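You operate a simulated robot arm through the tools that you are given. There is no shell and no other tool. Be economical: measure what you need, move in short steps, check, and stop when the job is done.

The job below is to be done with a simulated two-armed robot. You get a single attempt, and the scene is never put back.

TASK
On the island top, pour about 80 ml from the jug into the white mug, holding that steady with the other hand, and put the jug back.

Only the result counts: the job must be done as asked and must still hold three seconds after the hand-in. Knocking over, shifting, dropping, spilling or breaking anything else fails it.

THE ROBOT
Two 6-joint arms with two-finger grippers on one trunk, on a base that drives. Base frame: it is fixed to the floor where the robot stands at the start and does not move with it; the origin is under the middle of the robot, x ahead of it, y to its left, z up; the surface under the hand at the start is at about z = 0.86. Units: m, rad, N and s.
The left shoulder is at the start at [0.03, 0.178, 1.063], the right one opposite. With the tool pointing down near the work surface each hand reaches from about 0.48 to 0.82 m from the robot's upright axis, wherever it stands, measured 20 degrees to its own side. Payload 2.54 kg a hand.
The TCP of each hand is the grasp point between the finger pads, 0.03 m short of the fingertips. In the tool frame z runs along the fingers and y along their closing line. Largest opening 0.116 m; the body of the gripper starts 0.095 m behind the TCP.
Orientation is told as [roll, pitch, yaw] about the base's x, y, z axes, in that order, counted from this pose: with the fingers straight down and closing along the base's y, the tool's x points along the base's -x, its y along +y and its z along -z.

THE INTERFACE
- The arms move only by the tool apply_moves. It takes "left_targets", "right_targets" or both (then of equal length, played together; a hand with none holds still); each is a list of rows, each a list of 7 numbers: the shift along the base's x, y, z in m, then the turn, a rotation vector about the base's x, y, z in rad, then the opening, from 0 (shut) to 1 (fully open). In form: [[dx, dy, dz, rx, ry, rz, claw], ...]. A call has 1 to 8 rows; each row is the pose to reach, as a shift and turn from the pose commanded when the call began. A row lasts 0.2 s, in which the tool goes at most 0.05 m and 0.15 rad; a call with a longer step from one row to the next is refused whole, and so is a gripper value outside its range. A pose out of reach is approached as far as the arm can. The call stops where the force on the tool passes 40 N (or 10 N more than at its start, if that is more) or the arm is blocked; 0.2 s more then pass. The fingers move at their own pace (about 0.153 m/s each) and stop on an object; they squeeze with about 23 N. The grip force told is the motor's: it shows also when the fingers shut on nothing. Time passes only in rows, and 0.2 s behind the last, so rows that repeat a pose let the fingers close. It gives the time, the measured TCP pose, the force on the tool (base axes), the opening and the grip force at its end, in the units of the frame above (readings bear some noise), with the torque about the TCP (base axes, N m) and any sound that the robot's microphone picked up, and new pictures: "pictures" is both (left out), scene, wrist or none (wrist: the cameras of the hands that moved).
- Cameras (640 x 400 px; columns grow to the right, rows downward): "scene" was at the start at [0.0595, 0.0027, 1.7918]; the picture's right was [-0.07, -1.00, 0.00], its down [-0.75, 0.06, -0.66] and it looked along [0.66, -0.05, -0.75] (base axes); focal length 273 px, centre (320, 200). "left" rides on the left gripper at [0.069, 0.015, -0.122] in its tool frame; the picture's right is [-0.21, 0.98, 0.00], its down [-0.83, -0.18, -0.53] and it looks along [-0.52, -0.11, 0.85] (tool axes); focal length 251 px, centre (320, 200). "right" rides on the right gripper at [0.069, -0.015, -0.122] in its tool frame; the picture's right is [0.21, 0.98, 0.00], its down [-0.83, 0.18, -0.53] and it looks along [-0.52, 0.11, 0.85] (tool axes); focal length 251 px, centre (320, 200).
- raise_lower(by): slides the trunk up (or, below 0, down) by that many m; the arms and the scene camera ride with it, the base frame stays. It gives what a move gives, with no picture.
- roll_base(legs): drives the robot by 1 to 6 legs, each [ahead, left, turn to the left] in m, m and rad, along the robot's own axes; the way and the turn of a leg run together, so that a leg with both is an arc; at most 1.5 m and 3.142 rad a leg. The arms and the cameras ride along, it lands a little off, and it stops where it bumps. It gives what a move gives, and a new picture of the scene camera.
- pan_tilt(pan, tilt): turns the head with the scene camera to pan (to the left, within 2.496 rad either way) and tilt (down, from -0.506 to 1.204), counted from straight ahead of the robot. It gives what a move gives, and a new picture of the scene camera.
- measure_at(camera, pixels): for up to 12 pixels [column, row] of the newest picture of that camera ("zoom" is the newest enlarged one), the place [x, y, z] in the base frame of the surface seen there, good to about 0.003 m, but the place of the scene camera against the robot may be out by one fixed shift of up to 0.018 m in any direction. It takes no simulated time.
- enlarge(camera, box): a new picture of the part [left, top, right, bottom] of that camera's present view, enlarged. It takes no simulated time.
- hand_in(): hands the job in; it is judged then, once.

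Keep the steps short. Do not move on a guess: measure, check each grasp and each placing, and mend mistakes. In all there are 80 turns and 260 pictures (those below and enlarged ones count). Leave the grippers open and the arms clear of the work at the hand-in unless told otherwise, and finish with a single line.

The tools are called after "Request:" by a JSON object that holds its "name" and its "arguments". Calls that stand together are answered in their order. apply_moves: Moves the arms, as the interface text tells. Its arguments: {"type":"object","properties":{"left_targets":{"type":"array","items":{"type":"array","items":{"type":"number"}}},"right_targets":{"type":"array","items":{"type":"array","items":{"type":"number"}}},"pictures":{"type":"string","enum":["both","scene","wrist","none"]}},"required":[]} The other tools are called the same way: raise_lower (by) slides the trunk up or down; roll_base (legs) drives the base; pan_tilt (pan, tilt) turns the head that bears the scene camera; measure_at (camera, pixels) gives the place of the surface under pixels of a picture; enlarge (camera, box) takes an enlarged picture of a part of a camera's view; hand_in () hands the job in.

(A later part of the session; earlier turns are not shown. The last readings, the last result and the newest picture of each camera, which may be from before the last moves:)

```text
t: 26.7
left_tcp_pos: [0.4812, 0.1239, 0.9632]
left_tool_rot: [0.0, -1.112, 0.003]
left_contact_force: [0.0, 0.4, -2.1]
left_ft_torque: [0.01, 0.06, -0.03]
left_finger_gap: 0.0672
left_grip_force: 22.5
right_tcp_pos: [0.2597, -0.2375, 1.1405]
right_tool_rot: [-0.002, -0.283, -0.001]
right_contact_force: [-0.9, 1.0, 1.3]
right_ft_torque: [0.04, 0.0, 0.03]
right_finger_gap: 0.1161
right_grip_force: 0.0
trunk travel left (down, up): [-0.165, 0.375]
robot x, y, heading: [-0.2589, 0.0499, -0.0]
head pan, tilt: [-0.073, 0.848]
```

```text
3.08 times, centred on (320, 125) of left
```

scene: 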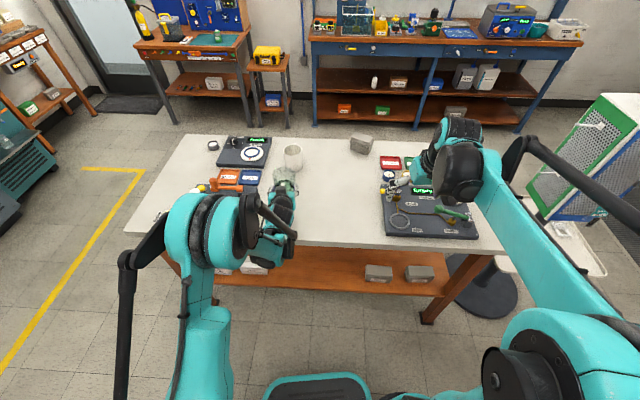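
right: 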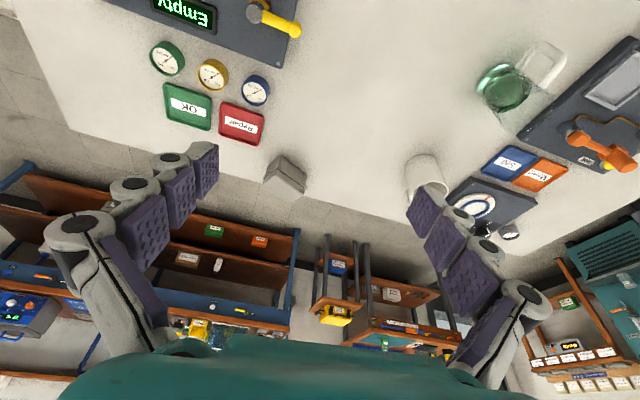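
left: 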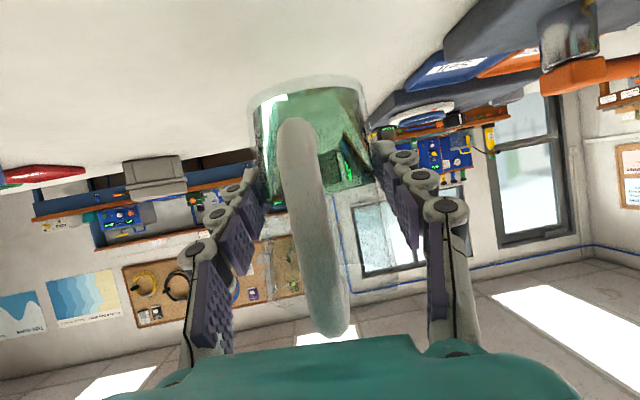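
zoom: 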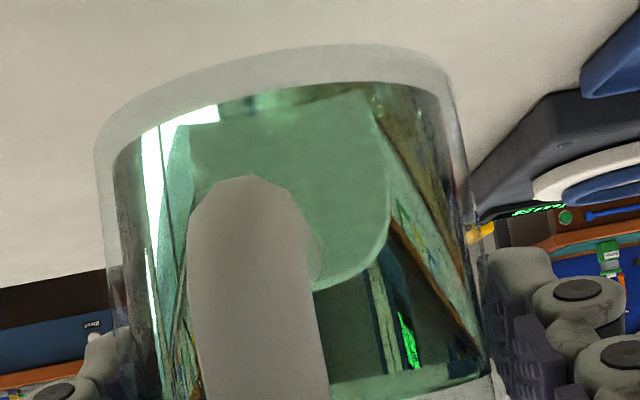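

The jug is lifted at about 2.5–3 N with a level grip. Now I'll move the jug gently up and left to make room, while the right hand comes around to face the mug, yawed 30° left and tilted 45°.

Request:
{"name": "apply_moves", "arguments": {"left_targets": [[0, 0.004, 0.006, 0, 0, 0, 0.3], [0, 0.012, 0.016, 0, 0, 0, 0.3], [0, 0.02, 0.028, 0, 0, 0, 0.3], [0, 0.03, 0.04, 0, 0, 0, 0.3], [0, 0.04, 0.052, 0, 0, 0, 0.3], [0, 0.05, 0.064, 0, 0, 0, 0.3], [0, 0.056, 0.074, 0, 0, 0, 0.3], [0, 0.06, 0.08, 0, 0, 0, 0.3]], "right_targets": [[0.0375, 0.0297, 0, 0.0164, -0.061, 0.064, 1], [0.075, 0.0594, -0.01, 0.0327, -0.122, 0.128, 1], [0.1125, 0.089, -0.02, 0.049, -0.183, 0.192, 1], [0.15, 0.1188, -0.03, 0.0654, -0.244, 0.256, 1], [0.1875, 0.148, -0.04, 0.082, -0.305, 0.32, 1], [0.225, 0.178, -0.05, 0.098, -0.366, 0.384, 1], [0.2625, 0.2078, -0.06, 0.1145, -0.427, 0.448, 1], [0.3, 0.2375, -0.07, 0.1308, -0.4885, 0.5125, 1]]}}

```text
t: 28.5
left_tcp_pos: [0.4825, 0.1839, 1.0436]
left_tool_rot: [0.001, -1.11, 0.001]
left_contact_force: [0.7, 0.0, -2.8]
left_ft_torque: [-0.01, -0.01, 0.0]
left_finger_gap: 0.0675
left_grip_force: 23.1
right_tcp_pos: [0.5609, 0.001, 1.0687]
right_tool_rot: [-0.002, -0.786, 0.525]
right_contact_force: [0.5, 1.3, 0.8]
right_ft_torque: [0.02, 0.0, 0.01]
right_finger_gap: 0.1156
right_grip_force: 0.0
trunk travel left (down, up): [-0.165, 0.375]
robot x, y, heading: [-0.2594, 0.0478, 0.001]
head pan, tilt: [-0.073, 0.848]
```

scene: 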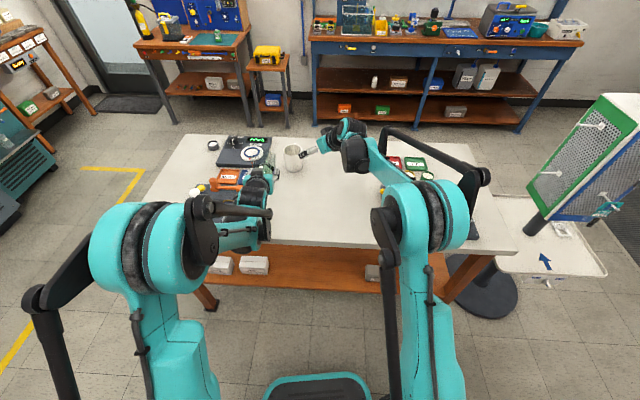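
right: 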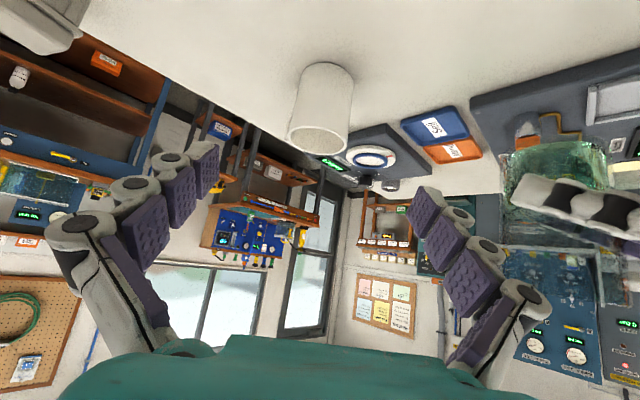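
left: 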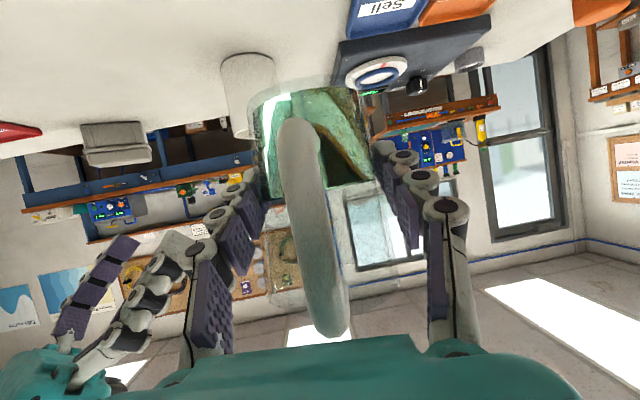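

Both hands are in good position. I'll measure the mug from the right view to refine its centre.

Request:
{"name": "measure_at", "arguments": {"camera": "right", "pixels": [[302, 80], [351, 84], [296, 105], [350, 108], [291, 124], [348, 132], [320, 110], [320, 127], [318, 150], [325, 66], [305, 128], [335, 128]]}}

Request:
{"name": "enlarge", "arguments": {"camera": "right", "box": [256, 50, 384, 170]}}

```text
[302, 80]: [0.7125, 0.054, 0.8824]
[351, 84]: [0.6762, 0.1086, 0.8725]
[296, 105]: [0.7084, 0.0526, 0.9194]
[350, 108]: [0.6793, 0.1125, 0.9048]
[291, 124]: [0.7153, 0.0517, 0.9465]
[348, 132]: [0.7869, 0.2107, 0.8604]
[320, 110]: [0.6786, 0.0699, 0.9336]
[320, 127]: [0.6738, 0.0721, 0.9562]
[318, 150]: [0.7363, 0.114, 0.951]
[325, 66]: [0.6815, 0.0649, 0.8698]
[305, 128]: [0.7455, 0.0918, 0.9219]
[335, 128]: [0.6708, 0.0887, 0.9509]
```

```text
3.33 times, centred on (320, 110) of right
```

zoom: 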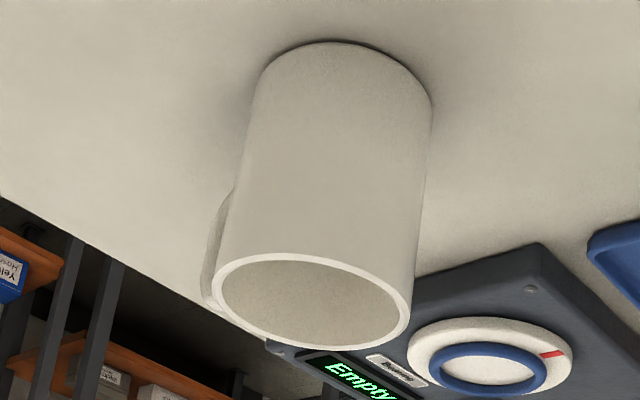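

A circle fit puts the mug centre at (0.708, 0.090) with radius 0.037. The target TCP (0.703, 0.087, 0.905) lies almost exactly along the tool axis. I'll advance most of the way.

Request:
{"name": "apply_moves", "arguments": {"right_targets": [[0.024, 0.0145, -0.028, 0, 0, 0, 1], [0.048, 0.029, -0.056, 0, 0, 0, 1], [0.072, 0.0436, -0.084, 0, 0, 0, 1], [0.096, 0.058, -0.111, 0, 0, 0, 1], [0.118, 0.0715, -0.136, 0, 0, 0, 1]]}}

```text
t: 29.7
left_tcp_pos: [0.4819, 0.1832, 1.0432]
left_tool_rot: [-0.001, -1.11, 0.001]
left_contact_force: [0.3, 0.9, -3.2]
left_ft_torque: [0.03, 0.03, -0.02]
left_finger_gap: 0.0677
left_grip_force: 23.0
right_tcp_pos: [0.6787, 0.0716, 0.9324]
right_tool_rot: [-0.001, -0.785, 0.524]
right_contact_force: [0.7, 0.5, 0.0]
right_ft_torque: [0.0, 0.02, 0.02]
right_finger_gap: 0.1155
right_grip_force: 0.0
trunk travel left (down, up): [-0.165, 0.375]
robot x, y, heading: [-0.2566, 0.0488, -0.005]
head pan, tilt: [-0.073, 0.848]
```

scene: 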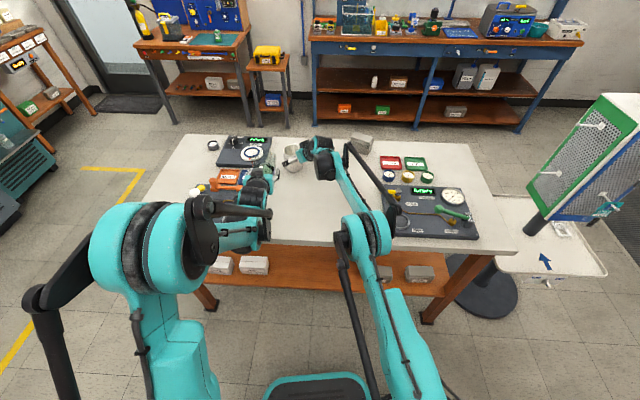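
right: 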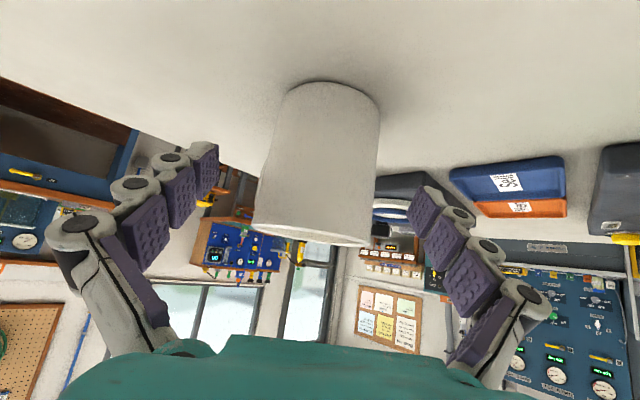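

It's well centred between the fingers. I'll finish the approach and close gently.

Request:
{"name": "apply_moves", "arguments": {"right_targets": [[0.012, 0.0075, -0.014, 0, 0, 0, 1], [0.024, 0.0155, -0.0275, 0, 0, 0, 1], [0.024, 0.0155, -0.0275, 0, 0, 0, 0.8], [0.024, 0.0155, -0.0275, 0, 0, 0, 0.72], [0.024, 0.0155, -0.0275, 0, 0, 0, 0.66], [0.024, 0.0155, -0.0275, 0, 0, 0, 0.6], [0.024, 0.0155, -0.0275, 0, 0, 0, 0.4], [0.024, 0.0155, -0.0275, 0, 0, 0, 0.4]]}}

```text
t: 31.5
left_tcp_pos: [0.4805, 0.1826, 1.0426]
left_tool_rot: [-0.001, -1.111, 0.003]
left_contact_force: [-0.1, 0.4, -2.4]
left_ft_torque: [0.02, 0.0, 0.0]
left_finger_gap: 0.0677
left_grip_force: 23.4
right_tcp_pos: [0.6816, 0.0818, 0.9108]
right_tool_rot: [-0.001, -0.784, 0.524]
right_contact_force: [0.3, -0.9, 1.7]
right_ft_torque: [0.04, 0.03, -0.04]
right_finger_gap: 0.074
right_grip_force: 23.1
right hand out of reach, approached as far as the arm can: row 1, 2, 3, 4, 5, 6, 7, 8
trunk travel left (down, up): [-0.165, 0.375]
robot x, y, heading: [-0.2578, 0.0504, 0.003]
head pan, tilt: [-0.073, 0.848]
```

scene: 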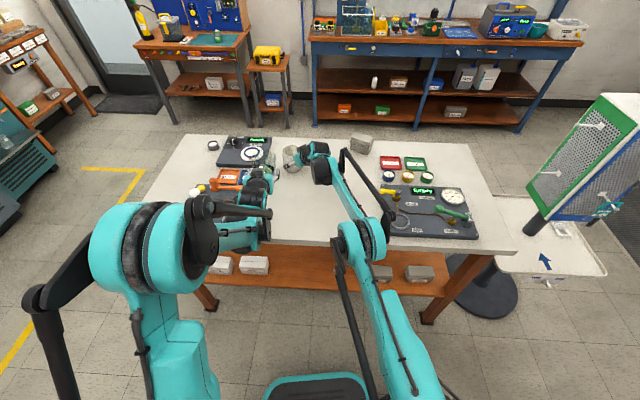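
right: 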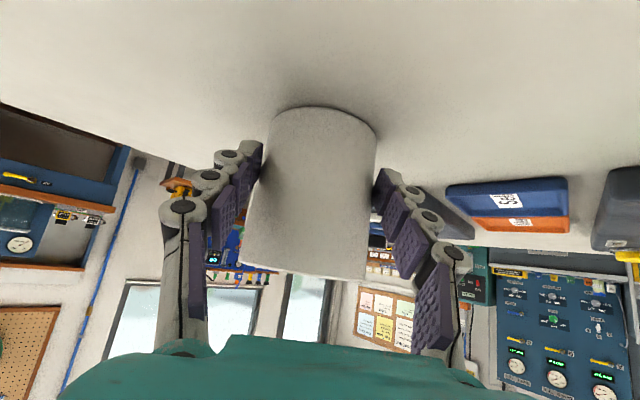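

The right arm ran out of reach about 2 cm short, so it grips the mug only at the fingertips, with a 0.074 gap. That isn't a secure hold. I'll open, retract along the tool axis, and drive the base forward a little.

Request:
{"name": "apply_moves", "arguments": {"right_targets": [[0, 0, 0, 0, 0, 0, 0.7], [0, 0, 0, 0, 0, 0, 1], [-0.018, -0.011, 0.021, 0, 0, 0, 1], [-0.042, -0.025, 0.049, 0, 0, 0, 1], [-0.07, -0.041, 0.081, 0, 0, 0, 1], [-0.096, -0.056, 0.112, 0, 0, 0, 1], [-0.122, -0.07, 0.142, 0, 0, 0, 1], [-0.15, -0.087, 0.165, 0, 0, 0, 1]], "pictures": "wrist"}}

```text
t: 33.3
left_tcp_pos: [0.4812, 0.1829, 1.0444]
left_tool_rot: [0.002, -1.111, 0.003]
left_contact_force: [-0.6, -0.1, -2.1]
left_ft_torque: [-0.01, 0.01, 0.02]
left_finger_gap: 0.0676
left_grip_force: 23.3
right_tcp_pos: [0.5302, -0.0023, 1.0754]
right_tool_rot: [0.0, -0.785, 0.524]
right_contact_force: [0.1, -0.5, 0.5]
right_ft_torque: [-0.01, -0.01, -0.01]
right_finger_gap: 0.116
right_grip_force: 0.2
trunk travel left (down, up): [-0.165, 0.375]
robot x, y, heading: [-0.2604, 0.0503, 0.002]
head pan, tilt: [-0.073, 0.848]
```

right: 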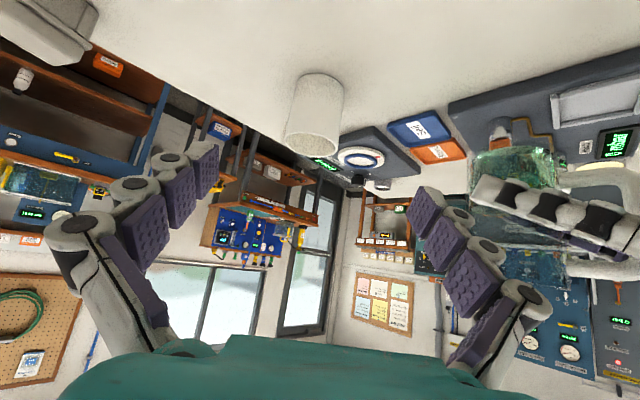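

The mug still stands upright. I'll drive forward 0.09 m with the jug held level in the air.

Request:
{"name": "roll_base", "arguments": {"legs": [[0.09, 0.0, 0]]}}

Request:
{"name": "apply_moves", "arguments": {"right_targets": [[0, 0, 0, 0, 0, 0, 1]], "pictures": "wrist"}}

```text
t: 34.4
left_tcp_pos: [0.5725, 0.1819, 1.0426]
left_tool_rot: [0.0, -1.11, 0.002]
left_contact_force: [0.4, 1.1, -2.2]
left_ft_torque: [0.01, 0.04, -0.01]
left_finger_gap: 0.0676
left_grip_force: 23.0
right_tcp_pos: [0.6241, -0.0024, 1.0736]
right_tool_rot: [0.002, -0.783, 0.525]
right_contact_force: [0.4, 0.7, -0.7]
right_ft_torque: [-0.02, 0.02, 0.05]
right_finger_gap: 0.1162
right_grip_force: 0.1
trunk travel left (down, up): [-0.165, 0.375]
robot x, y, heading: [-0.1738, 0.0511, -0.003]
head pan, tilt: [-0.073, 0.848]
```

scene: 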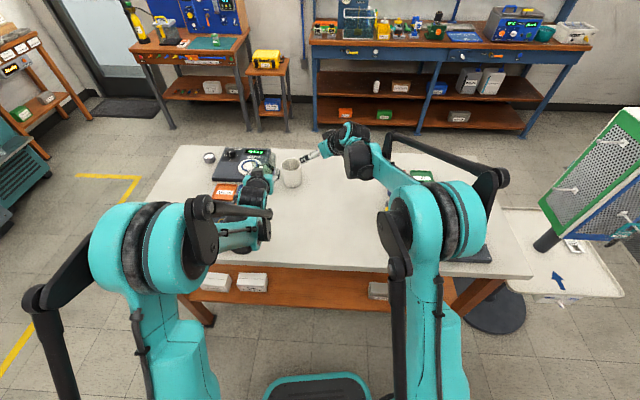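

```text
t: 34.8
left_tcp_pos: [0.5722, 0.1829, 1.0433]
left_tool_rot: [0.0, -1.111, 0.003]
left_contact_force: [0.7, 0.3, -3.0]
left_ft_torque: [-0.03, 0.03, -0.01]
left_finger_gap: 0.0675
left_grip_force: 22.7
right_tcp_pos: [0.6214, -0.0023, 1.0745]
right_tool_rot: [0.0, -0.786, 0.525]
right_contact_force: [-0.5, -0.1, -0.6]
right_ft_torque: [-0.04, -0.01, 0.05]
right_finger_gap: 0.1157
right_grip_force: 0.0
trunk travel left (down, up): [-0.165, 0.375]
robot x, y, heading: [-0.1655, 0.0498, 0.0]
head pan, tilt: [-0.073, 0.848]
```

right: 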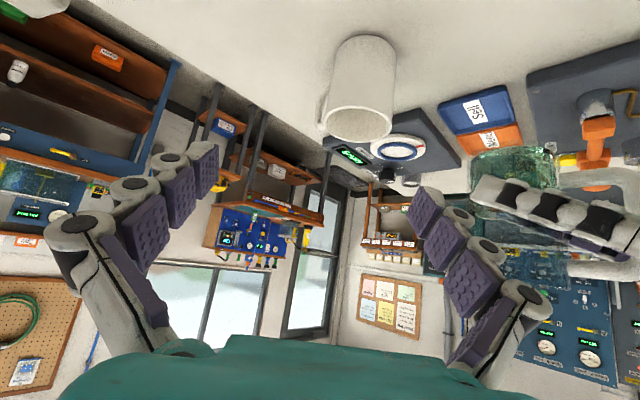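

Request:
{"name": "measure_at", "arguments": {"camera": "right", "pixels": [[334, 60], [331, 80], [328, 100], [393, 60], [393, 80], [392, 100], [360, 60], [360, 80], [360, 100], [365, 138], [362, 37], [345, 80]]}}

```text
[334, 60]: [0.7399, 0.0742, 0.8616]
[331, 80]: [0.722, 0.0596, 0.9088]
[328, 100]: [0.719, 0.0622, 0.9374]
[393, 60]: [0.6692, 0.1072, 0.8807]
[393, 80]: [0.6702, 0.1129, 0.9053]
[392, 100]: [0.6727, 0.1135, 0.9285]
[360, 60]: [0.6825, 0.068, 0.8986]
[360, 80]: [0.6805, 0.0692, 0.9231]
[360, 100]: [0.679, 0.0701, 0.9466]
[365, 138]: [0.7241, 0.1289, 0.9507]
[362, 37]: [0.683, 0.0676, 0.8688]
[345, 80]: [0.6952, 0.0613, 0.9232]
```

The mug centre is now about (0.706, 0.096). I'll align onto the approach axis, then advance to (0.702, 0.0935, 0.905) in two parts.

Request:
{"name": "apply_moves", "arguments": {"right_targets": [[-0.01, 0.02, -0.025, 0, 0, 0, 1], [-0.017, 0.039, -0.0565, 0, 0, 0, 1], [0.003, 0.0505, -0.0796, 0, 0, 0, 1], [0.0225, 0.0622, -0.1022, 0, 0, 0, 1], [0.0423, 0.0735, -0.125, 0, 0, 0, 1], [0.0617, 0.0848, -0.148, 0, 0, 0, 1]], "pictures": "wrist"}}

```text
t: 36.2
left_tcp_pos: [0.5726, 0.1832, 1.0431]
left_tool_rot: [0.0, -1.108, 0.002]
left_contact_force: [0.6, -0.4, -1.6]
left_ft_torque: [0.0, 0.01, 0.0]
left_finger_gap: 0.0676
left_grip_force: 23.0
right_tcp_pos: [0.6837, 0.0813, 0.9268]
right_tool_rot: [0.0, -0.784, 0.523]
right_contact_force: [-0.8, 1.6, -0.6]
right_ft_torque: [0.0, 0.03, 0.0]
right_finger_gap: 0.1157
right_grip_force: 0.1
trunk travel left (down, up): [-0.165, 0.375]
robot x, y, heading: [-0.1645, 0.0461, 0.0]
head pan, tilt: [-0.073, 0.848]
```

right: 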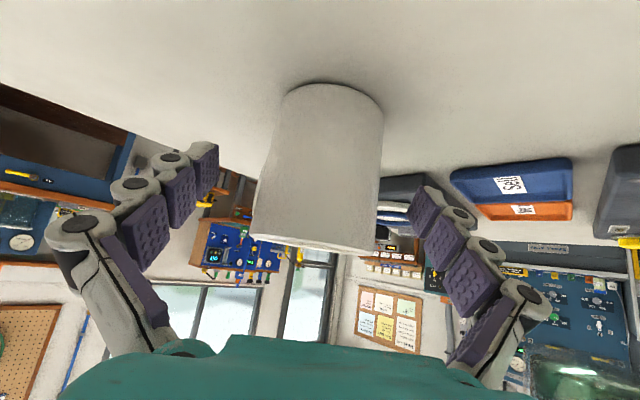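

Request:
{"name": "apply_moves", "arguments": {"right_targets": [[0.0095, 0.0055, -0.011, 0, 0, 0, 1], [0.019, 0.011, -0.0215, 0, 0, 0, 1], [0.019, 0.011, -0.0215, 0, 0, 0, 0.8], [0.019, 0.011, -0.0215, 0, 0, 0, 0.72], [0.019, 0.011, -0.0215, 0, 0, 0, 0.66], [0.019, 0.011, -0.0215, 0, 0, 0, 0.6], [0.019, 0.011, -0.0215, 0, 0, 0, 0.4], [0.019, 0.011, -0.0215, 0, 0, 0, 0.4]]}}

```text
t: 38.0
left_tcp_pos: [0.5712, 0.1836, 1.0438]
left_tool_rot: [-0.001, -1.109, 0.003]
left_contact_force: [0.3, 0.6, -2.5]
left_ft_torque: [-0.02, 0.01, -0.02]
left_finger_gap: 0.0675
left_grip_force: 22.8
right_tcp_pos: [0.7016, 0.0924, 0.9058]
right_tool_rot: [-0.001, -0.786, 0.524]
right_contact_force: [-1.4, 1.0, 0.9]
right_ft_torque: [0.01, -0.03, 0.03]
right_finger_gap: 0.0764
right_grip_force: 23.3
trunk travel left (down, up): [-0.165, 0.375]
robot x, y, heading: [-0.17, 0.05, 0.0]
head pan, tilt: [-0.073, 0.848]
```

scene: 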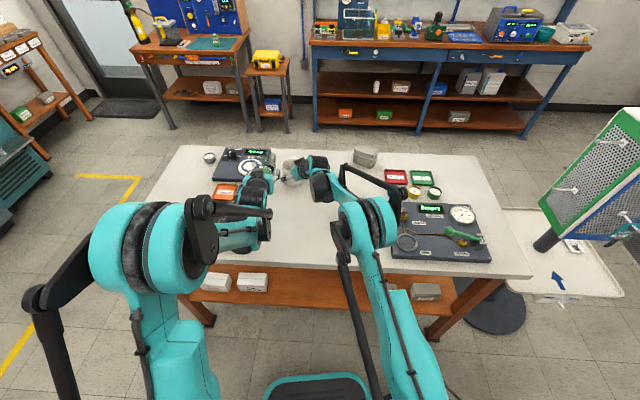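
right: 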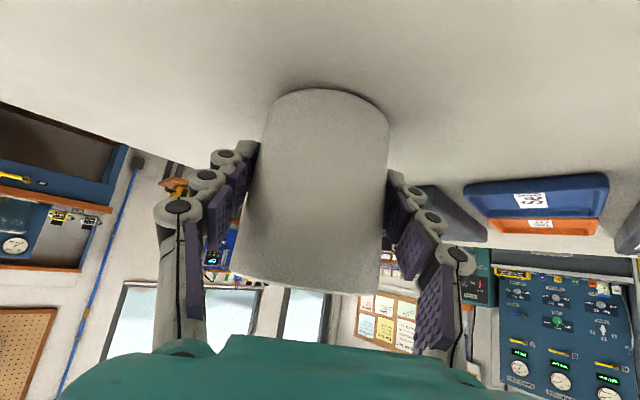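

The mug is held firmly: gap 0.0764, 23 N. Next I'll carry the jug, still level, up and forward on the +y side, yawing it -40° so the spout faces the mug from its far-left side.

Request:
{"name": "apply_moves", "arguments": {"left_targets": [[0.01, 0.008, 0.01, 0, 0, -0.07, 0.3], [0.028, 0.018, 0.022, 0, 0, -0.16, 0.3], [0.05, 0.028, 0.034, 0, 0, -0.27, 0.3], [0.072, 0.036, 0.042, 0, 0, -0.38, 0.3], [0.094, 0.042, 0.042, 0, 0, -0.49, 0.3], [0.11, 0.042, 0.042, 0, 0, -0.59, 0.3], [0.122, 0.042, 0.042, 0, 0, -0.66, 0.3], [0.128, 0.042, 0.042, 0, 0, -0.698, 0.3]]}}

Request:
{"name": "enlarge", "arguments": {"camera": "scene", "box": [210, 110, 370, 230]}}

```text
t: 39.8
left_tcp_pos: [0.7001, 0.225, 1.0854]
left_tool_rot: [0.002, -1.109, -0.698]
left_contact_force: [0.0, -0.1, -2.7]
left_ft_torque: [-0.04, -0.01, 0.03]
left_finger_gap: 0.0674
left_grip_force: 22.6
right_tcp_pos: [0.7022, 0.0921, 0.9064]
right_tool_rot: [-0.002, -0.784, 0.525]
right_contact_force: [0.5, -1.7, 2.1]
right_ft_torque: [-0.04, 0.0, -0.02]
right_finger_gap: 0.0767
right_grip_force: 23.3
trunk travel left (down, up): [-0.165, 0.375]
robot x, y, heading: [-0.17, 0.0506, -0.003]
head pan, tilt: [-0.073, 0.848]
```

scene: 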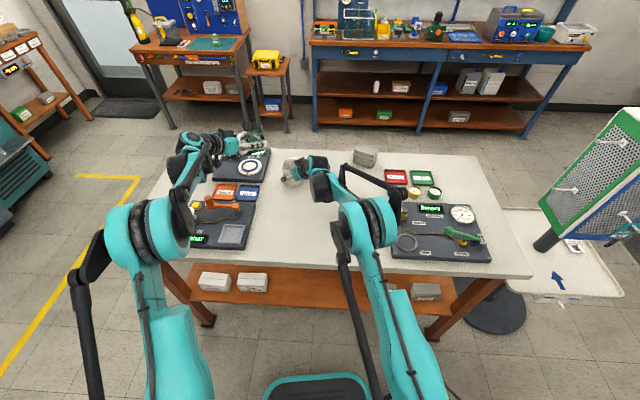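
left: 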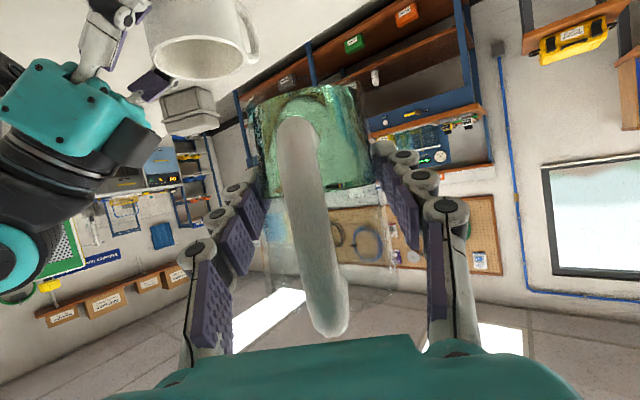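

```text
3.33 times, centred on (290, 170) of scene
```

zoom: 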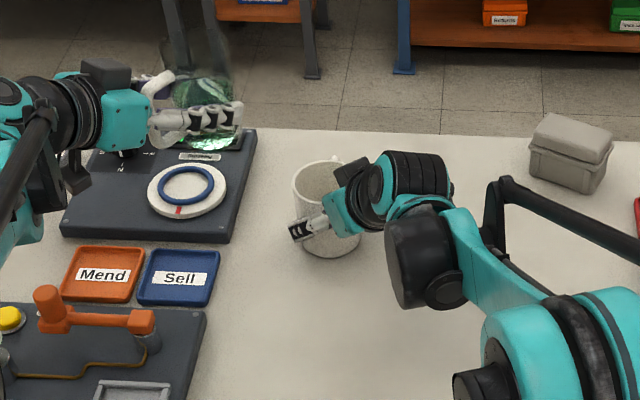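

There's plenty of clearance around both grippers. Now I'll roll the jug 45°, which is still below pour-out, while moving it next to the mug.

Request:
{"name": "apply_moves", "arguments": {"left_targets": [[0.004, -0.002, 0, 0.069, -0.058, 0, 0.3], [0.01, -0.006, 0, 0.146, -0.122, 0, 0.3], [0.018, -0.014, -0.005, 0.222, -0.186, 0, 0.3], [0.026, -0.024, -0.012, 0.299, -0.251, 0, 0.3], [0.034, -0.034, -0.022, 0.375, -0.315, 0, 0.3], [0.042, -0.042, -0.032, 0.452, -0.379, 0, 0.3], [0.0465, -0.048, -0.04, 0.529, -0.444, 0, 0.3], [0.0485, -0.05, -0.045, 0.601, -0.505, 0, 0.3]]}}

Request:
{"name": "enlarge", "arguments": {"camera": "scene", "box": [230, 110, 350, 200]}}

```text
t: 41.6
left_tcp_pos: [0.7487, 0.175, 1.0399]
left_tool_rot: [1.157, -0.685, -1.658]
left_contact_force: [-0.5, 0.2, -3.7]
left_ft_torque: [-0.01, 0.04, 0.01]
left_finger_gap: 0.0675
left_grip_force: 23.1
right_tcp_pos: [0.7013, 0.0906, 0.9066]
right_tool_rot: [0.001, -0.786, 0.524]
right_contact_force: [1.1, -1.9, 2.5]
right_ft_torque: [0.04, -0.06, 0.01]
right_finger_gap: 0.0768
right_grip_force: 23.4
trunk travel left (down, up): [-0.165, 0.375]
robot x, y, heading: [-0.1697, 0.0529, -0.003]
head pan, tilt: [-0.073, 0.848]
```

scene: 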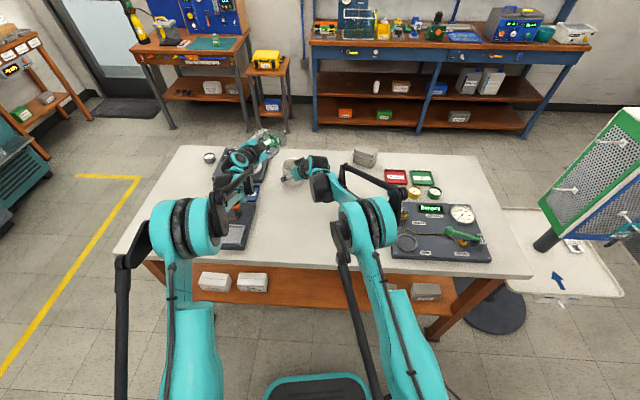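
left: 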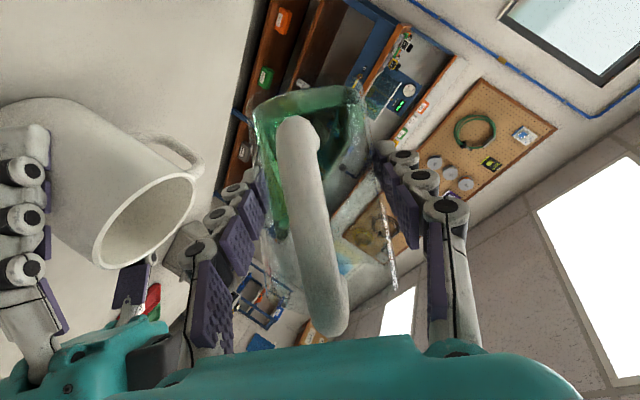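

```text
4.44 times, centred on (290, 155) of scene
```

zoom: 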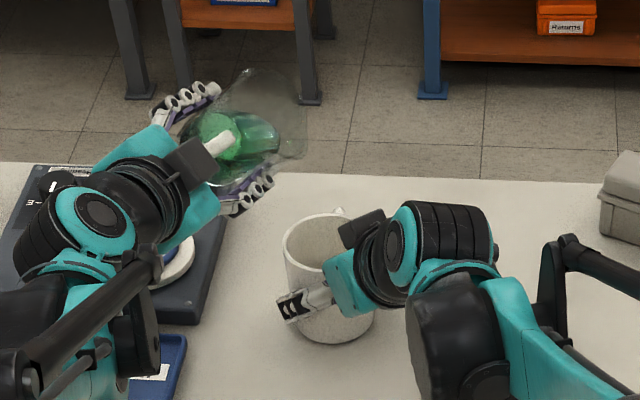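

The jug is beside and above the mug. I'll measure the spout lip at zoom (300,150), the glass edges and the mug rim to verify their relative position.

Request:
{"name": "measure_at", "arguments": {"camera": "zoom", "pixels": [[303, 153], [300, 150], [298, 155], [290, 158], [305, 110], [285, 245], [283, 240], [310, 218], [300, 262], [375, 300], [245, 70], [338, 213]]}}

Request:
{"name": "measure_at", "arguments": {"camera": "left", "pixels": [[97, 255], [120, 268], [190, 180], [185, 215], [150, 180], [265, 215], [275, 250], [255, 130], [295, 290], [140, 215], [262, 190], [330, 345]]}}

```text
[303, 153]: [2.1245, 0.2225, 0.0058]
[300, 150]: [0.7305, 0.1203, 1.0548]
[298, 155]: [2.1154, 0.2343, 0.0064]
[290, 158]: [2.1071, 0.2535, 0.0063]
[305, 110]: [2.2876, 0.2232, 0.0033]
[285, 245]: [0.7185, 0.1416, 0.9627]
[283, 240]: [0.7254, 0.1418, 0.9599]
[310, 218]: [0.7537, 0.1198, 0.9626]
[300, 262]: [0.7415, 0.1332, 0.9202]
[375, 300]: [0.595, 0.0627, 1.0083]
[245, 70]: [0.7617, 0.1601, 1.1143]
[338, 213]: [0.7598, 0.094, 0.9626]
```

```text
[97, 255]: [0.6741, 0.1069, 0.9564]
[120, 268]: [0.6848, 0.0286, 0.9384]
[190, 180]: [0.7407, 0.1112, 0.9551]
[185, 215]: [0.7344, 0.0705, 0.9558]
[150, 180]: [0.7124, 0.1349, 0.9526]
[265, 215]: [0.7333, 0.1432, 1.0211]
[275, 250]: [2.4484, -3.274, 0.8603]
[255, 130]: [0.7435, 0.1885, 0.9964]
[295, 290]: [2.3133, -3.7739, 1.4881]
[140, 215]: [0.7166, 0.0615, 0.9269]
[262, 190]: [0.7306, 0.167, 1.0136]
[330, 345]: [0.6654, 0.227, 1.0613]
```

The model and measurement agree: the lip is at about (0.714, 0.113, 1.05) and the mug centre at (0.706, 0.098). I'll shift y by -6 mm, lower 2.8 cm, and roll to 57°, just short of the expected pour-out.

Request:
{"name": "apply_moves", "arguments": {"left_targets": [[0, -0.002, -0.008, 0.02, -0.017, 0, 0.3], [0, -0.004, -0.016, 0.05, -0.042, 0, 0.3], [0, -0.006, -0.024, 0.085, -0.071, 0, 0.3], [0, -0.006, -0.028, 0.12, -0.1, 0, 0.3], [0, -0.006, -0.028, 0.15, -0.126, 0, 0.3], [0, -0.006, -0.028, 0.165, -0.138, 0, 0.3], [0, -0.006, -0.028, 0.165, -0.138, 0, 0.3]], "pictures": "wrist"}}

Request:
{"name": "enlarge", "arguments": {"camera": "scene", "box": [250, 120, 346, 192]}}

```text
t: 43.2
left_tcp_pos: [0.7484, 0.1694, 1.0132]
left_tool_rot: [1.296, -0.508, -1.737]
left_contact_force: [-0.5, -0.6, -3.5]
left_ft_torque: [-0.02, 0.03, 0.03]
left_finger_gap: 0.0674
left_grip_force: 22.8
right_tcp_pos: [0.7022, 0.0931, 0.9061]
right_tool_rot: [-0.001, -0.785, 0.524]
right_contact_force: [0.6, -0.2, 3.0]
right_ft_torque: [0.03, -0.01, -0.01]
right_finger_gap: 0.0766
right_grip_force: 23.3
trunk travel left (down, up): [-0.165, 0.375]
robot x, y, heading: [-0.1671, 0.0522, -0.001]
head pan, tilt: [-0.073, 0.848]
```

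left: 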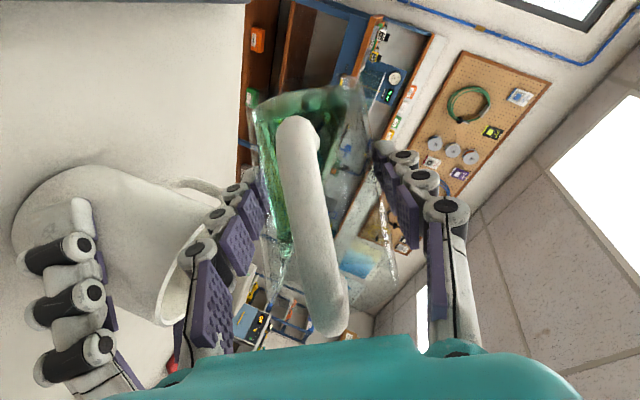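

```text
5.56 times, centred on (298, 156) of scene
```

zoom: 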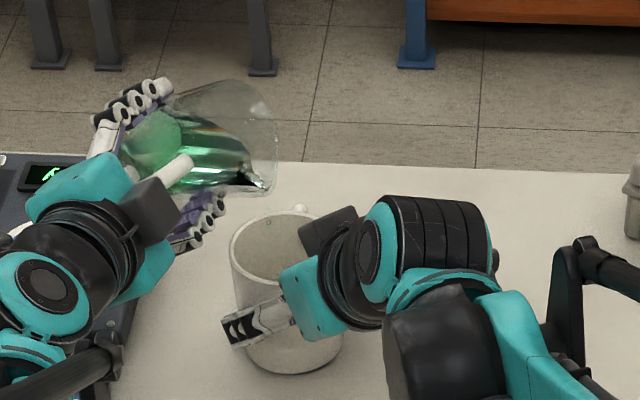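

The liquid edge is near the lip but nothing has poured yet. I'll roll on to about 60.5° slowly.

Request:
{"name": "apply_moves", "arguments": {"left_targets": [[0, 0, 0, 0.015, -0.013, 0, 0.3], [0, 0, 0, 0.031, -0.026, 0, 0.3], [0, 0, 0, 0.046, -0.039, 0, 0.3], [0, 0, 0, 0.046, -0.039, 0, 0.3], [0, 0, 0, 0.046, -0.039, 0, 0.3]], "pictures": "none"}}

Request:
{"name": "enlarge", "arguments": {"camera": "scene", "box": [258, 120, 338, 180]}}

```text
t: 44.4
left_tcp_pos: [0.7483, 0.1688, 1.0114]
left_tool_rot: [1.33, -0.454, -1.751]
left_contact_force: [1.0, 0.1, -2.2]
left_ft_torque: [0.0, 0.03, -0.03]
left_finger_gap: 0.0674
left_grip_force: 22.8
right_tcp_pos: [0.7017, 0.0921, 0.908]
right_tool_rot: [-0.003, -0.786, 0.523]
right_contact_force: [-0.3, -0.6, 2.4]
right_ft_torque: [0.08, 0.0, 0.05]
right_finger_gap: 0.0765
right_grip_force: 23.1
trunk travel left (down, up): [-0.165, 0.375]
robot x, y, heading: [-0.1711, 0.0488, -0.004]
head pan, tilt: [-0.073, 0.848]
```

```text
6.67 times, centred on (298, 150) of scene
```

zoom: 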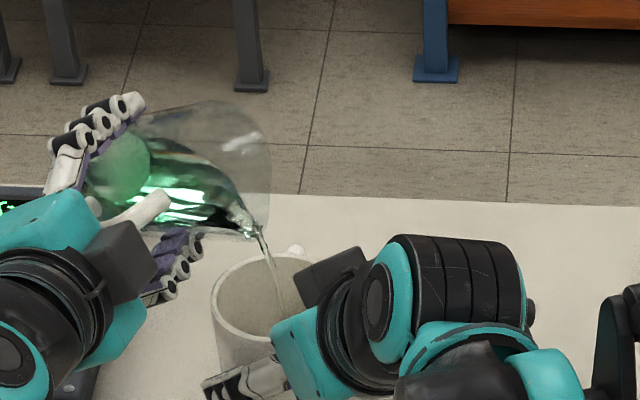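

Pouring has started and the stream falls inside the mug. I'll hold this angle and let it settle.

Request:
{"name": "apply_moves", "arguments": {"left_targets": [[0, 0, 0, 0, 0, 0, 0.3], [0, 0, 0, 0, 0, 0, 0.3], [0, 0, 0, 0, 0, 0, 0.3], [0, 0, 0, 0, 0, 0, 0.3], [0, 0, 0, 0, 0, 0, 0.3]], "pictures": "none"}}

Request:
{"name": "enlarge", "arguments": {"camera": "scene", "box": [258, 120, 338, 180]}}

```text
t: 45.6
left_tcp_pos: [0.7482, 0.1693, 1.0124]
left_tool_rot: [1.33, -0.454, -1.751]
left_contact_force: [-0.7, -1.1, -2.4]
left_ft_torque: [0.01, 0.01, 0.0]
left_finger_gap: 0.0676
left_grip_force: 22.8
right_tcp_pos: [0.7025, 0.0919, 0.9064]
right_tool_rot: [-0.001, -0.785, 0.524]
right_contact_force: [-0.5, 0.1, 1.0]
right_ft_torque: [0.05, 0.0, -0.02]
right_finger_gap: 0.0766
right_grip_force: 22.7
trunk travel left (down, up): [-0.165, 0.375]
robot x, y, heading: [-0.1699, 0.0506, -0.0]
head pan, tilt: [-0.073, 0.848]
```

```text
6.67 times, centred on (298, 150) of scene
```

zoom: 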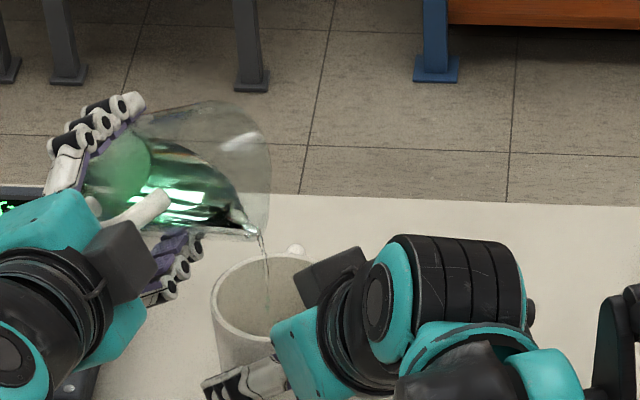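

It has slowed to a trickle, so the tilt angle sets the volume. I'll continue in small tilt increments, next +3°.

Request:
{"name": "apply_moves", "arguments": {"left_targets": [[0, 0, 0, 0.01, -0.0084, 0, 0.3], [0, 0, 0, 0.02, -0.0168, 0, 0.3], [0, 0, 0, 0.03, -0.025, 0, 0.3], [0, 0, 0, 0.04, -0.0336, 0, 0.3], [0, 0, 0, 0.04, -0.0336, 0, 0.3], [0, 0, 0, 0.04, -0.0336, 0, 0.3], [0, 0, 0, 0.04, -0.0336, 0, 0.3], [0, 0, 0, 0.04, -0.0336, 0, 0.3]], "pictures": "none"}}

Request:
{"name": "enlarge", "arguments": {"camera": "scene", "box": [258, 120, 338, 180]}}

```text
t: 47.4
left_tcp_pos: [0.7481, 0.169, 1.0131]
left_tool_rot: [1.357, -0.406, -1.765]
left_contact_force: [-0.7, -0.3, -1.5]
left_ft_torque: [-0.02, -0.01, -0.02]
left_finger_gap: 0.0675
left_grip_force: 23.5
right_tcp_pos: [0.7019, 0.0911, 0.9061]
right_tool_rot: [-0.002, -0.785, 0.522]
right_contact_force: [-1.2, 0.0, 1.2]
right_ft_torque: [0.06, 0.01, 0.04]
right_finger_gap: 0.0767
right_grip_force: 22.6
trunk travel left (down, up): [-0.165, 0.375]
robot x, y, heading: [-0.1677, 0.0494, -0.002]
head pan, tilt: [-0.073, 0.848]
```

```text
6.67 times, centred on (298, 150) of scene
```

zoom: 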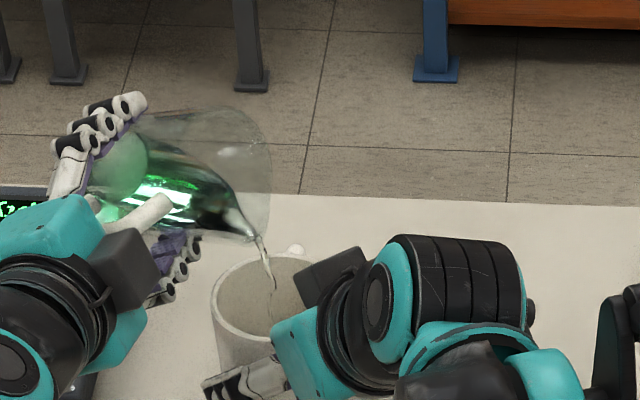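

It's flowing steadily at about 63.5°. I'll go on to about 68°, still below my estimate for 80 ml, and let it drain there.

Request:
{"name": "apply_moves", "arguments": {"left_targets": [[0, 0, 0, 0.01, -0.0084, 0, 0.3], [0, 0, 0, 0.02, -0.0168, 0, 0.3], [0, 0, 0, 0.03, -0.025, 0, 0.3], [0, 0, 0, 0.04, -0.0336, 0, 0.3], [0, 0, 0, 0.05, -0.042, 0, 0.3], [0, 0, 0, 0.06, -0.0504, 0, 0.3], [0, 0, 0, 0.06, -0.0504, 0, 0.3], [0, 0, 0, 0.06, -0.0504, 0, 0.3]], "pictures": "none"}}

Request:
{"name": "apply_moves", "arguments": {"left_targets": [[0, 0, 0, 0, 0, 0, 0.3], [0, 0, 0, 0, 0, 0, 0.3], [0, 0, 0, 0, 0, 0, 0.3], [0, 0, 0, 0, 0, 0, 0.3], [0, 0, 0, 0, 0, 0, 0.3], [0, 0, 0, 0, 0, 0, 0.3], [0, 0, 0, 0, 0, 0, 0.3], [0, 0, 0, 0, 0, 0, 0.3]], "pictures": "none"}}

Request:
{"name": "enlarge", "arguments": {"camera": "scene", "box": [258, 120, 338, 180]}}

```text
t: 49.2
left_tcp_pos: [0.7472, 0.1695, 1.0134]
left_tool_rot: [1.396, -0.34, -1.78]
left_contact_force: [-0.3, 0.3, -3.2]
left_ft_torque: [0.0, 0.06, -0.01]
left_finger_gap: 0.0677
left_grip_force: 23.0
right_tcp_pos: [0.7018, 0.0926, 0.9056]
right_tool_rot: [-0.001, -0.784, 0.525]
right_contact_force: [-1.0, 0.6, 0.6]
right_ft_torque: [0.11, 0.04, 0.02]
right_finger_gap: 0.0764
right_grip_force: 22.8
trunk travel left (down, up): [-0.165, 0.375]
robot x, y, heading: [-0.1699, 0.0494, 0.003]
head pan, tilt: [-0.073, 0.848]
```

```text
t: 51.0
left_tcp_pos: [0.7489, 0.169, 1.0127]
left_tool_rot: [1.399, -0.34, -1.778]
left_contact_force: [1.1, -0.6, -1.8]
left_ft_torque: [0.0, 0.02, 0.03]
left_finger_gap: 0.0676
left_grip_force: 23.3
right_tcp_pos: [0.702, 0.0922, 0.9066]
right_tool_rot: [-0.002, -0.786, 0.524]
right_contact_force: [-0.8, -0.6, 0.0]
right_ft_torque: [0.06, 0.0, 0.02]
right_finger_gap: 0.0763
right_grip_force: 22.9
trunk travel left (down, up): [-0.165, 0.375]
robot x, y, heading: [-0.1696, 0.0495, -0.004]
head pan, tilt: [-0.073, 0.848]
```

```text
6.67 times, centred on (298, 150) of scene
```

zoom: 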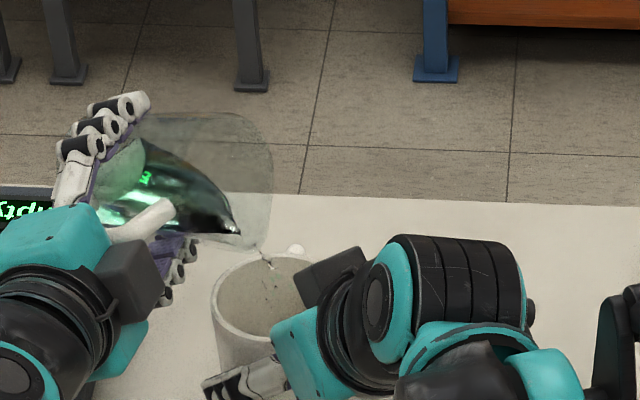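

The flow has stopped at 68°. I'll bring the jug level again beside the mug and measure how much went over before adding more.

Request:
{"name": "apply_moves", "arguments": {"left_targets": [[0, 0, 0, -0.08, 0.067, 0, 0.3], [0, 0, 0, -0.19, 0.159, 0, 0.3], [0, 0, 0.004, -0.3, 0.252, 0, 0.3], [0, 0.004, 0.012, -0.41, 0.344, 0, 0.3], [-0.005, 0.012, 0.028, -0.52, 0.437, 0, 0.3], [-0.015, 0.025, 0.045, -0.63, 0.529, 0, 0.3], [-0.03, 0.04, 0.062, -0.74, 0.621, 0, 0.3], [-0.048, 0.056, 0.073, -0.84, 0.705, 0, 0.3]], "pictures": "none"}}

Request:
{"name": "apply_moves", "arguments": {"left_targets": [[0, 0, 0, -0.04, 0.033, 0, 0.3], [0, 0, 0, -0.071, 0.06, 0, 0.3], [0, 0, 0, -0.071, 0.06, 0, 0.3], [0, 0, 0, -0.071, 0.06, 0, 0.3]], "pictures": "wrist"}}

Request:
{"name": "enlarge", "arguments": {"camera": "scene", "box": [242, 112, 322, 172]}}

Request:
{"name": "enlarge", "arguments": {"camera": "scene", "box": [272, 150, 320, 186]}}

```text
t: 52.8
left_tcp_pos: [0.6992, 0.226, 1.0854]
left_tool_rot: [0.205, -1.101, -0.88]
left_contact_force: [-1.0, 0.8, -2.1]
left_ft_torque: [0.05, 0.04, 0.0]
left_finger_gap: 0.0673
left_grip_force: 23.7
right_tcp_pos: [0.7016, 0.0936, 0.906]
right_tool_rot: [-0.001, -0.787, 0.524]
right_contact_force: [-1.9, 0.3, 0.5]
right_ft_torque: [0.14, -0.02, 0.09]
right_finger_gap: 0.0766
right_grip_force: 22.7
trunk travel left (down, up): [-0.165, 0.375]
robot x, y, heading: [-0.1691, 0.0483, 0.005]
head pan, tilt: [-0.073, 0.848]
```

```text
t: 53.8
left_tcp_pos: [0.7009, 0.2253, 1.0862]
left_tool_rot: [0.0, -1.11, -0.698]
left_contact_force: [-0.7, -0.2, -1.2]
left_ft_torque: [0.0, 0.05, -0.02]
left_finger_gap: 0.0675
left_grip_force: 23.2
right_tcp_pos: [0.7025, 0.0925, 0.9052]
right_tool_rot: [-0.003, -0.786, 0.523]
right_contact_force: [-0.8, -0.2, -0.2]
right_ft_torque: [0.07, 0.07, 0.01]
right_finger_gap: 0.0765
right_grip_force: 22.6
trunk travel left (down, up): [-0.165, 0.375]
robot x, y, heading: [-0.1698, 0.0489, -0.0]
head pan, tilt: [-0.073, 0.848]
```

left: 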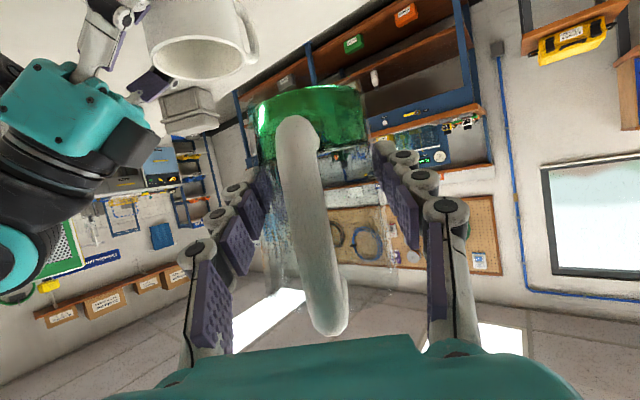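

```text
6.67 times, centred on (282, 142) of scene
```

zoom: 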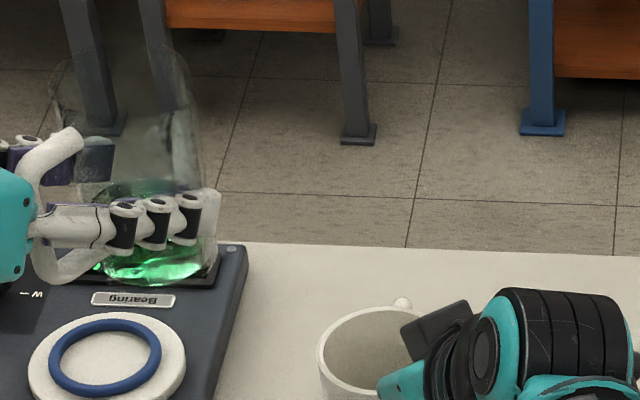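

```text
11.11 times, centred on (296, 168) of scene
```

zoom: 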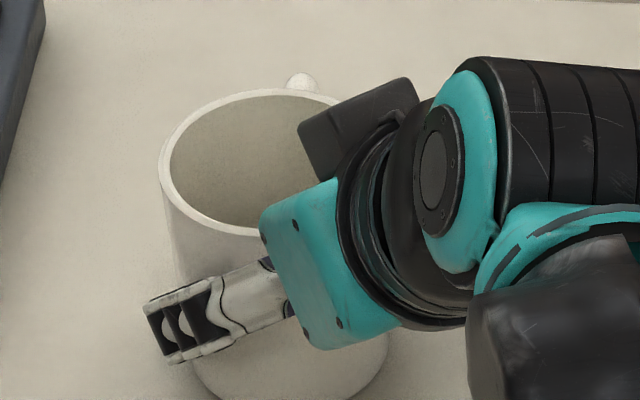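

The liquid band in the left view is clearly shorter than before. I'll enlarge the jug and measure heights along its wall.

Request:
{"name": "enlarge", "arguments": {"camera": "left", "box": [236, 70, 396, 220]}}

Request:
{"name": "measure_at", "arguments": {"camera": "left", "pixels": [[330, 90], [330, 100], [335, 110], [335, 120], [338, 130], [340, 140], [340, 145], [342, 150], [342, 160], [342, 170], [345, 190], [270, 150]]}}

```text
2.67 times, centred on (316, 145) of left
```

zoom: 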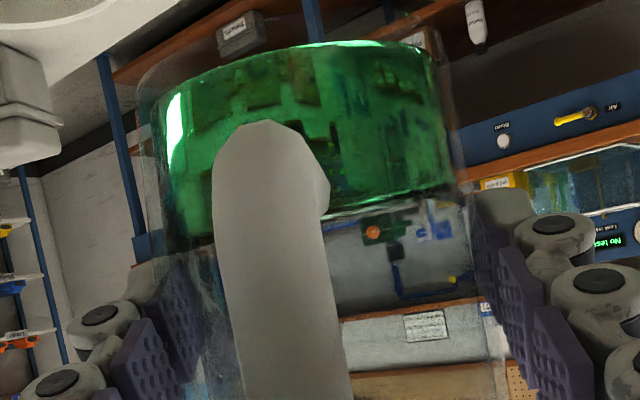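

```text
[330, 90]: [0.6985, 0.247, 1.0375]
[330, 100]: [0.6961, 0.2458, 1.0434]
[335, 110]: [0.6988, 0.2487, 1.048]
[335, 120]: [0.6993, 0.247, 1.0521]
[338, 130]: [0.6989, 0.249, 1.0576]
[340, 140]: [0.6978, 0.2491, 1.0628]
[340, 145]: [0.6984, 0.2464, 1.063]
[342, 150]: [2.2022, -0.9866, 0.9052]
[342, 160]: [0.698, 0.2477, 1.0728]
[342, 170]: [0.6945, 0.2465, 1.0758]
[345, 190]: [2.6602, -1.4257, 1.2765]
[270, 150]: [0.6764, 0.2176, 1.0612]
```

The remaining depth seems to be about 29 mm, against about 50 mm at the start, so roughly 55–65 ml was poured, but that reading is ambiguous. To be sure, I'll release the mug for a moment, back the right hand out, and look down into the mug with its camera.

Request:
{"name": "apply_moves", "arguments": {"right_targets": [[0, 0, 0, 0, 0, 0, 0.7], [0, 0, 0, 0, 0, 0, 1], [-0.015, -0.009, 0.018, 0, 0, 0, 1], [-0.037, -0.021, 0.042, 0, 0, 0, 1], [-0.06, -0.035, 0.07, 0, 0, 0, 1], [-0.08, -0.046, 0.1, -0.05, 0.087, 0, 1], [-0.085, -0.046, 0.135, -0.12, 0.208, 0, 1], [-0.085, -0.046, 0.165, -0.19, 0.329, 0, 1]], "pictures": "none"}}

Request:
{"name": "apply_moves", "arguments": {"right_targets": [[0.003, 0.002, 0.01, -0.07, 0.121, 0, 1], [0.006, 0.004, 0.02, -0.14, 0.242, 0, 1], [0.01, 0.006, 0.02, -0.2, 0.346, 0, 1]], "pictures": "wrist"}}

```text
t: 55.6
left_tcp_pos: [0.6994, 0.2251, 1.0847]
left_tool_rot: [0.001, -1.11, -0.699]
left_contact_force: [0.2, -0.5, -1.6]
left_ft_torque: [-0.04, 0.01, -0.03]
left_finger_gap: 0.0676
left_grip_force: 22.9
right_tcp_pos: [0.6179, 0.047, 1.0701]
right_tool_rot: [-0.002, -0.403, 0.526]
right_contact_force: [1.1, -0.1, 0.3]
right_ft_torque: [-0.01, 0.02, 0.0]
right_finger_gap: 0.1163
right_grip_force: 0.1
trunk travel left (down, up): [-0.165, 0.375]
robot x, y, heading: [-0.1679, 0.0523, 0.001]
head pan, tilt: [-0.073, 0.848]
```

```text
t: 56.4
left_tcp_pos: [0.7008, 0.2255, 1.086]
left_tool_rot: [0.003, -1.11, -0.697]
left_contact_force: [-0.3, 0.8, -1.4]
left_ft_torque: [-0.01, -0.02, 0.03]
left_finger_gap: 0.0675
left_grip_force: 23.2
right_tcp_pos: [0.5807, 0.0416, 1.0745]
right_tool_rot: [-0.002, -0.003, 0.525]
right_contact_force: [-0.4, 0.7, -0.8]
right_ft_torque: [0.0, -0.02, 0.02]
right_finger_gap: 0.116
right_grip_force: 0.0
right hand out of reach, approached as far as the arm can: row 2, 3
trunk travel left (down, up): [-0.165, 0.375]
robot x, y, heading: [-0.1658, 0.0497, -0.0]
head pan, tilt: [-0.073, 0.848]
```

right: 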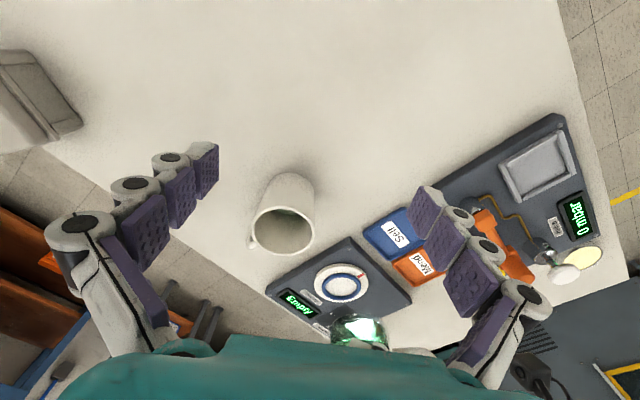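

I can see into the mug near (285,225). I'll enlarge it and measure the liquid surface.

Request:
{"name": "enlarge", "arguments": {"camera": "right", "box": [232, 165, 336, 265]}}

Request:
{"name": "measure_at", "arguments": {"camera": "right", "pixels": [[278, 216], [284, 216], [290, 217], [296, 219], [284, 212], [290, 212], [254, 228], [312, 232], [284, 254], [284, 207], [280, 222], [300, 222]]}}

```text
4.00 times, centred on (284, 215) of right
```

zoom: 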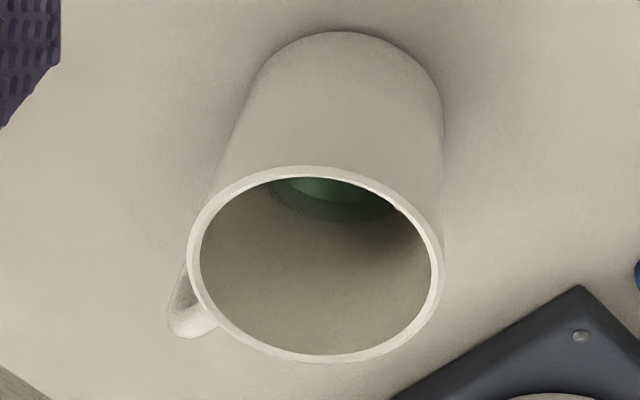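

```text
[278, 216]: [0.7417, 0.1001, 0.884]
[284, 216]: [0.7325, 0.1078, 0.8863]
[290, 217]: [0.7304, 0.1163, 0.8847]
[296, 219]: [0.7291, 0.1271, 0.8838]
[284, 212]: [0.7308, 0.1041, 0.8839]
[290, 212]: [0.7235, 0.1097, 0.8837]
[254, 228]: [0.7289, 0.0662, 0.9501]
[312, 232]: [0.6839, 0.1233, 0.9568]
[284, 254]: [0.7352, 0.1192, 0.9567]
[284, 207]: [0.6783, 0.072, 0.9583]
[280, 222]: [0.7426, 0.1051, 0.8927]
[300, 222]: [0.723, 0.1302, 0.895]
```

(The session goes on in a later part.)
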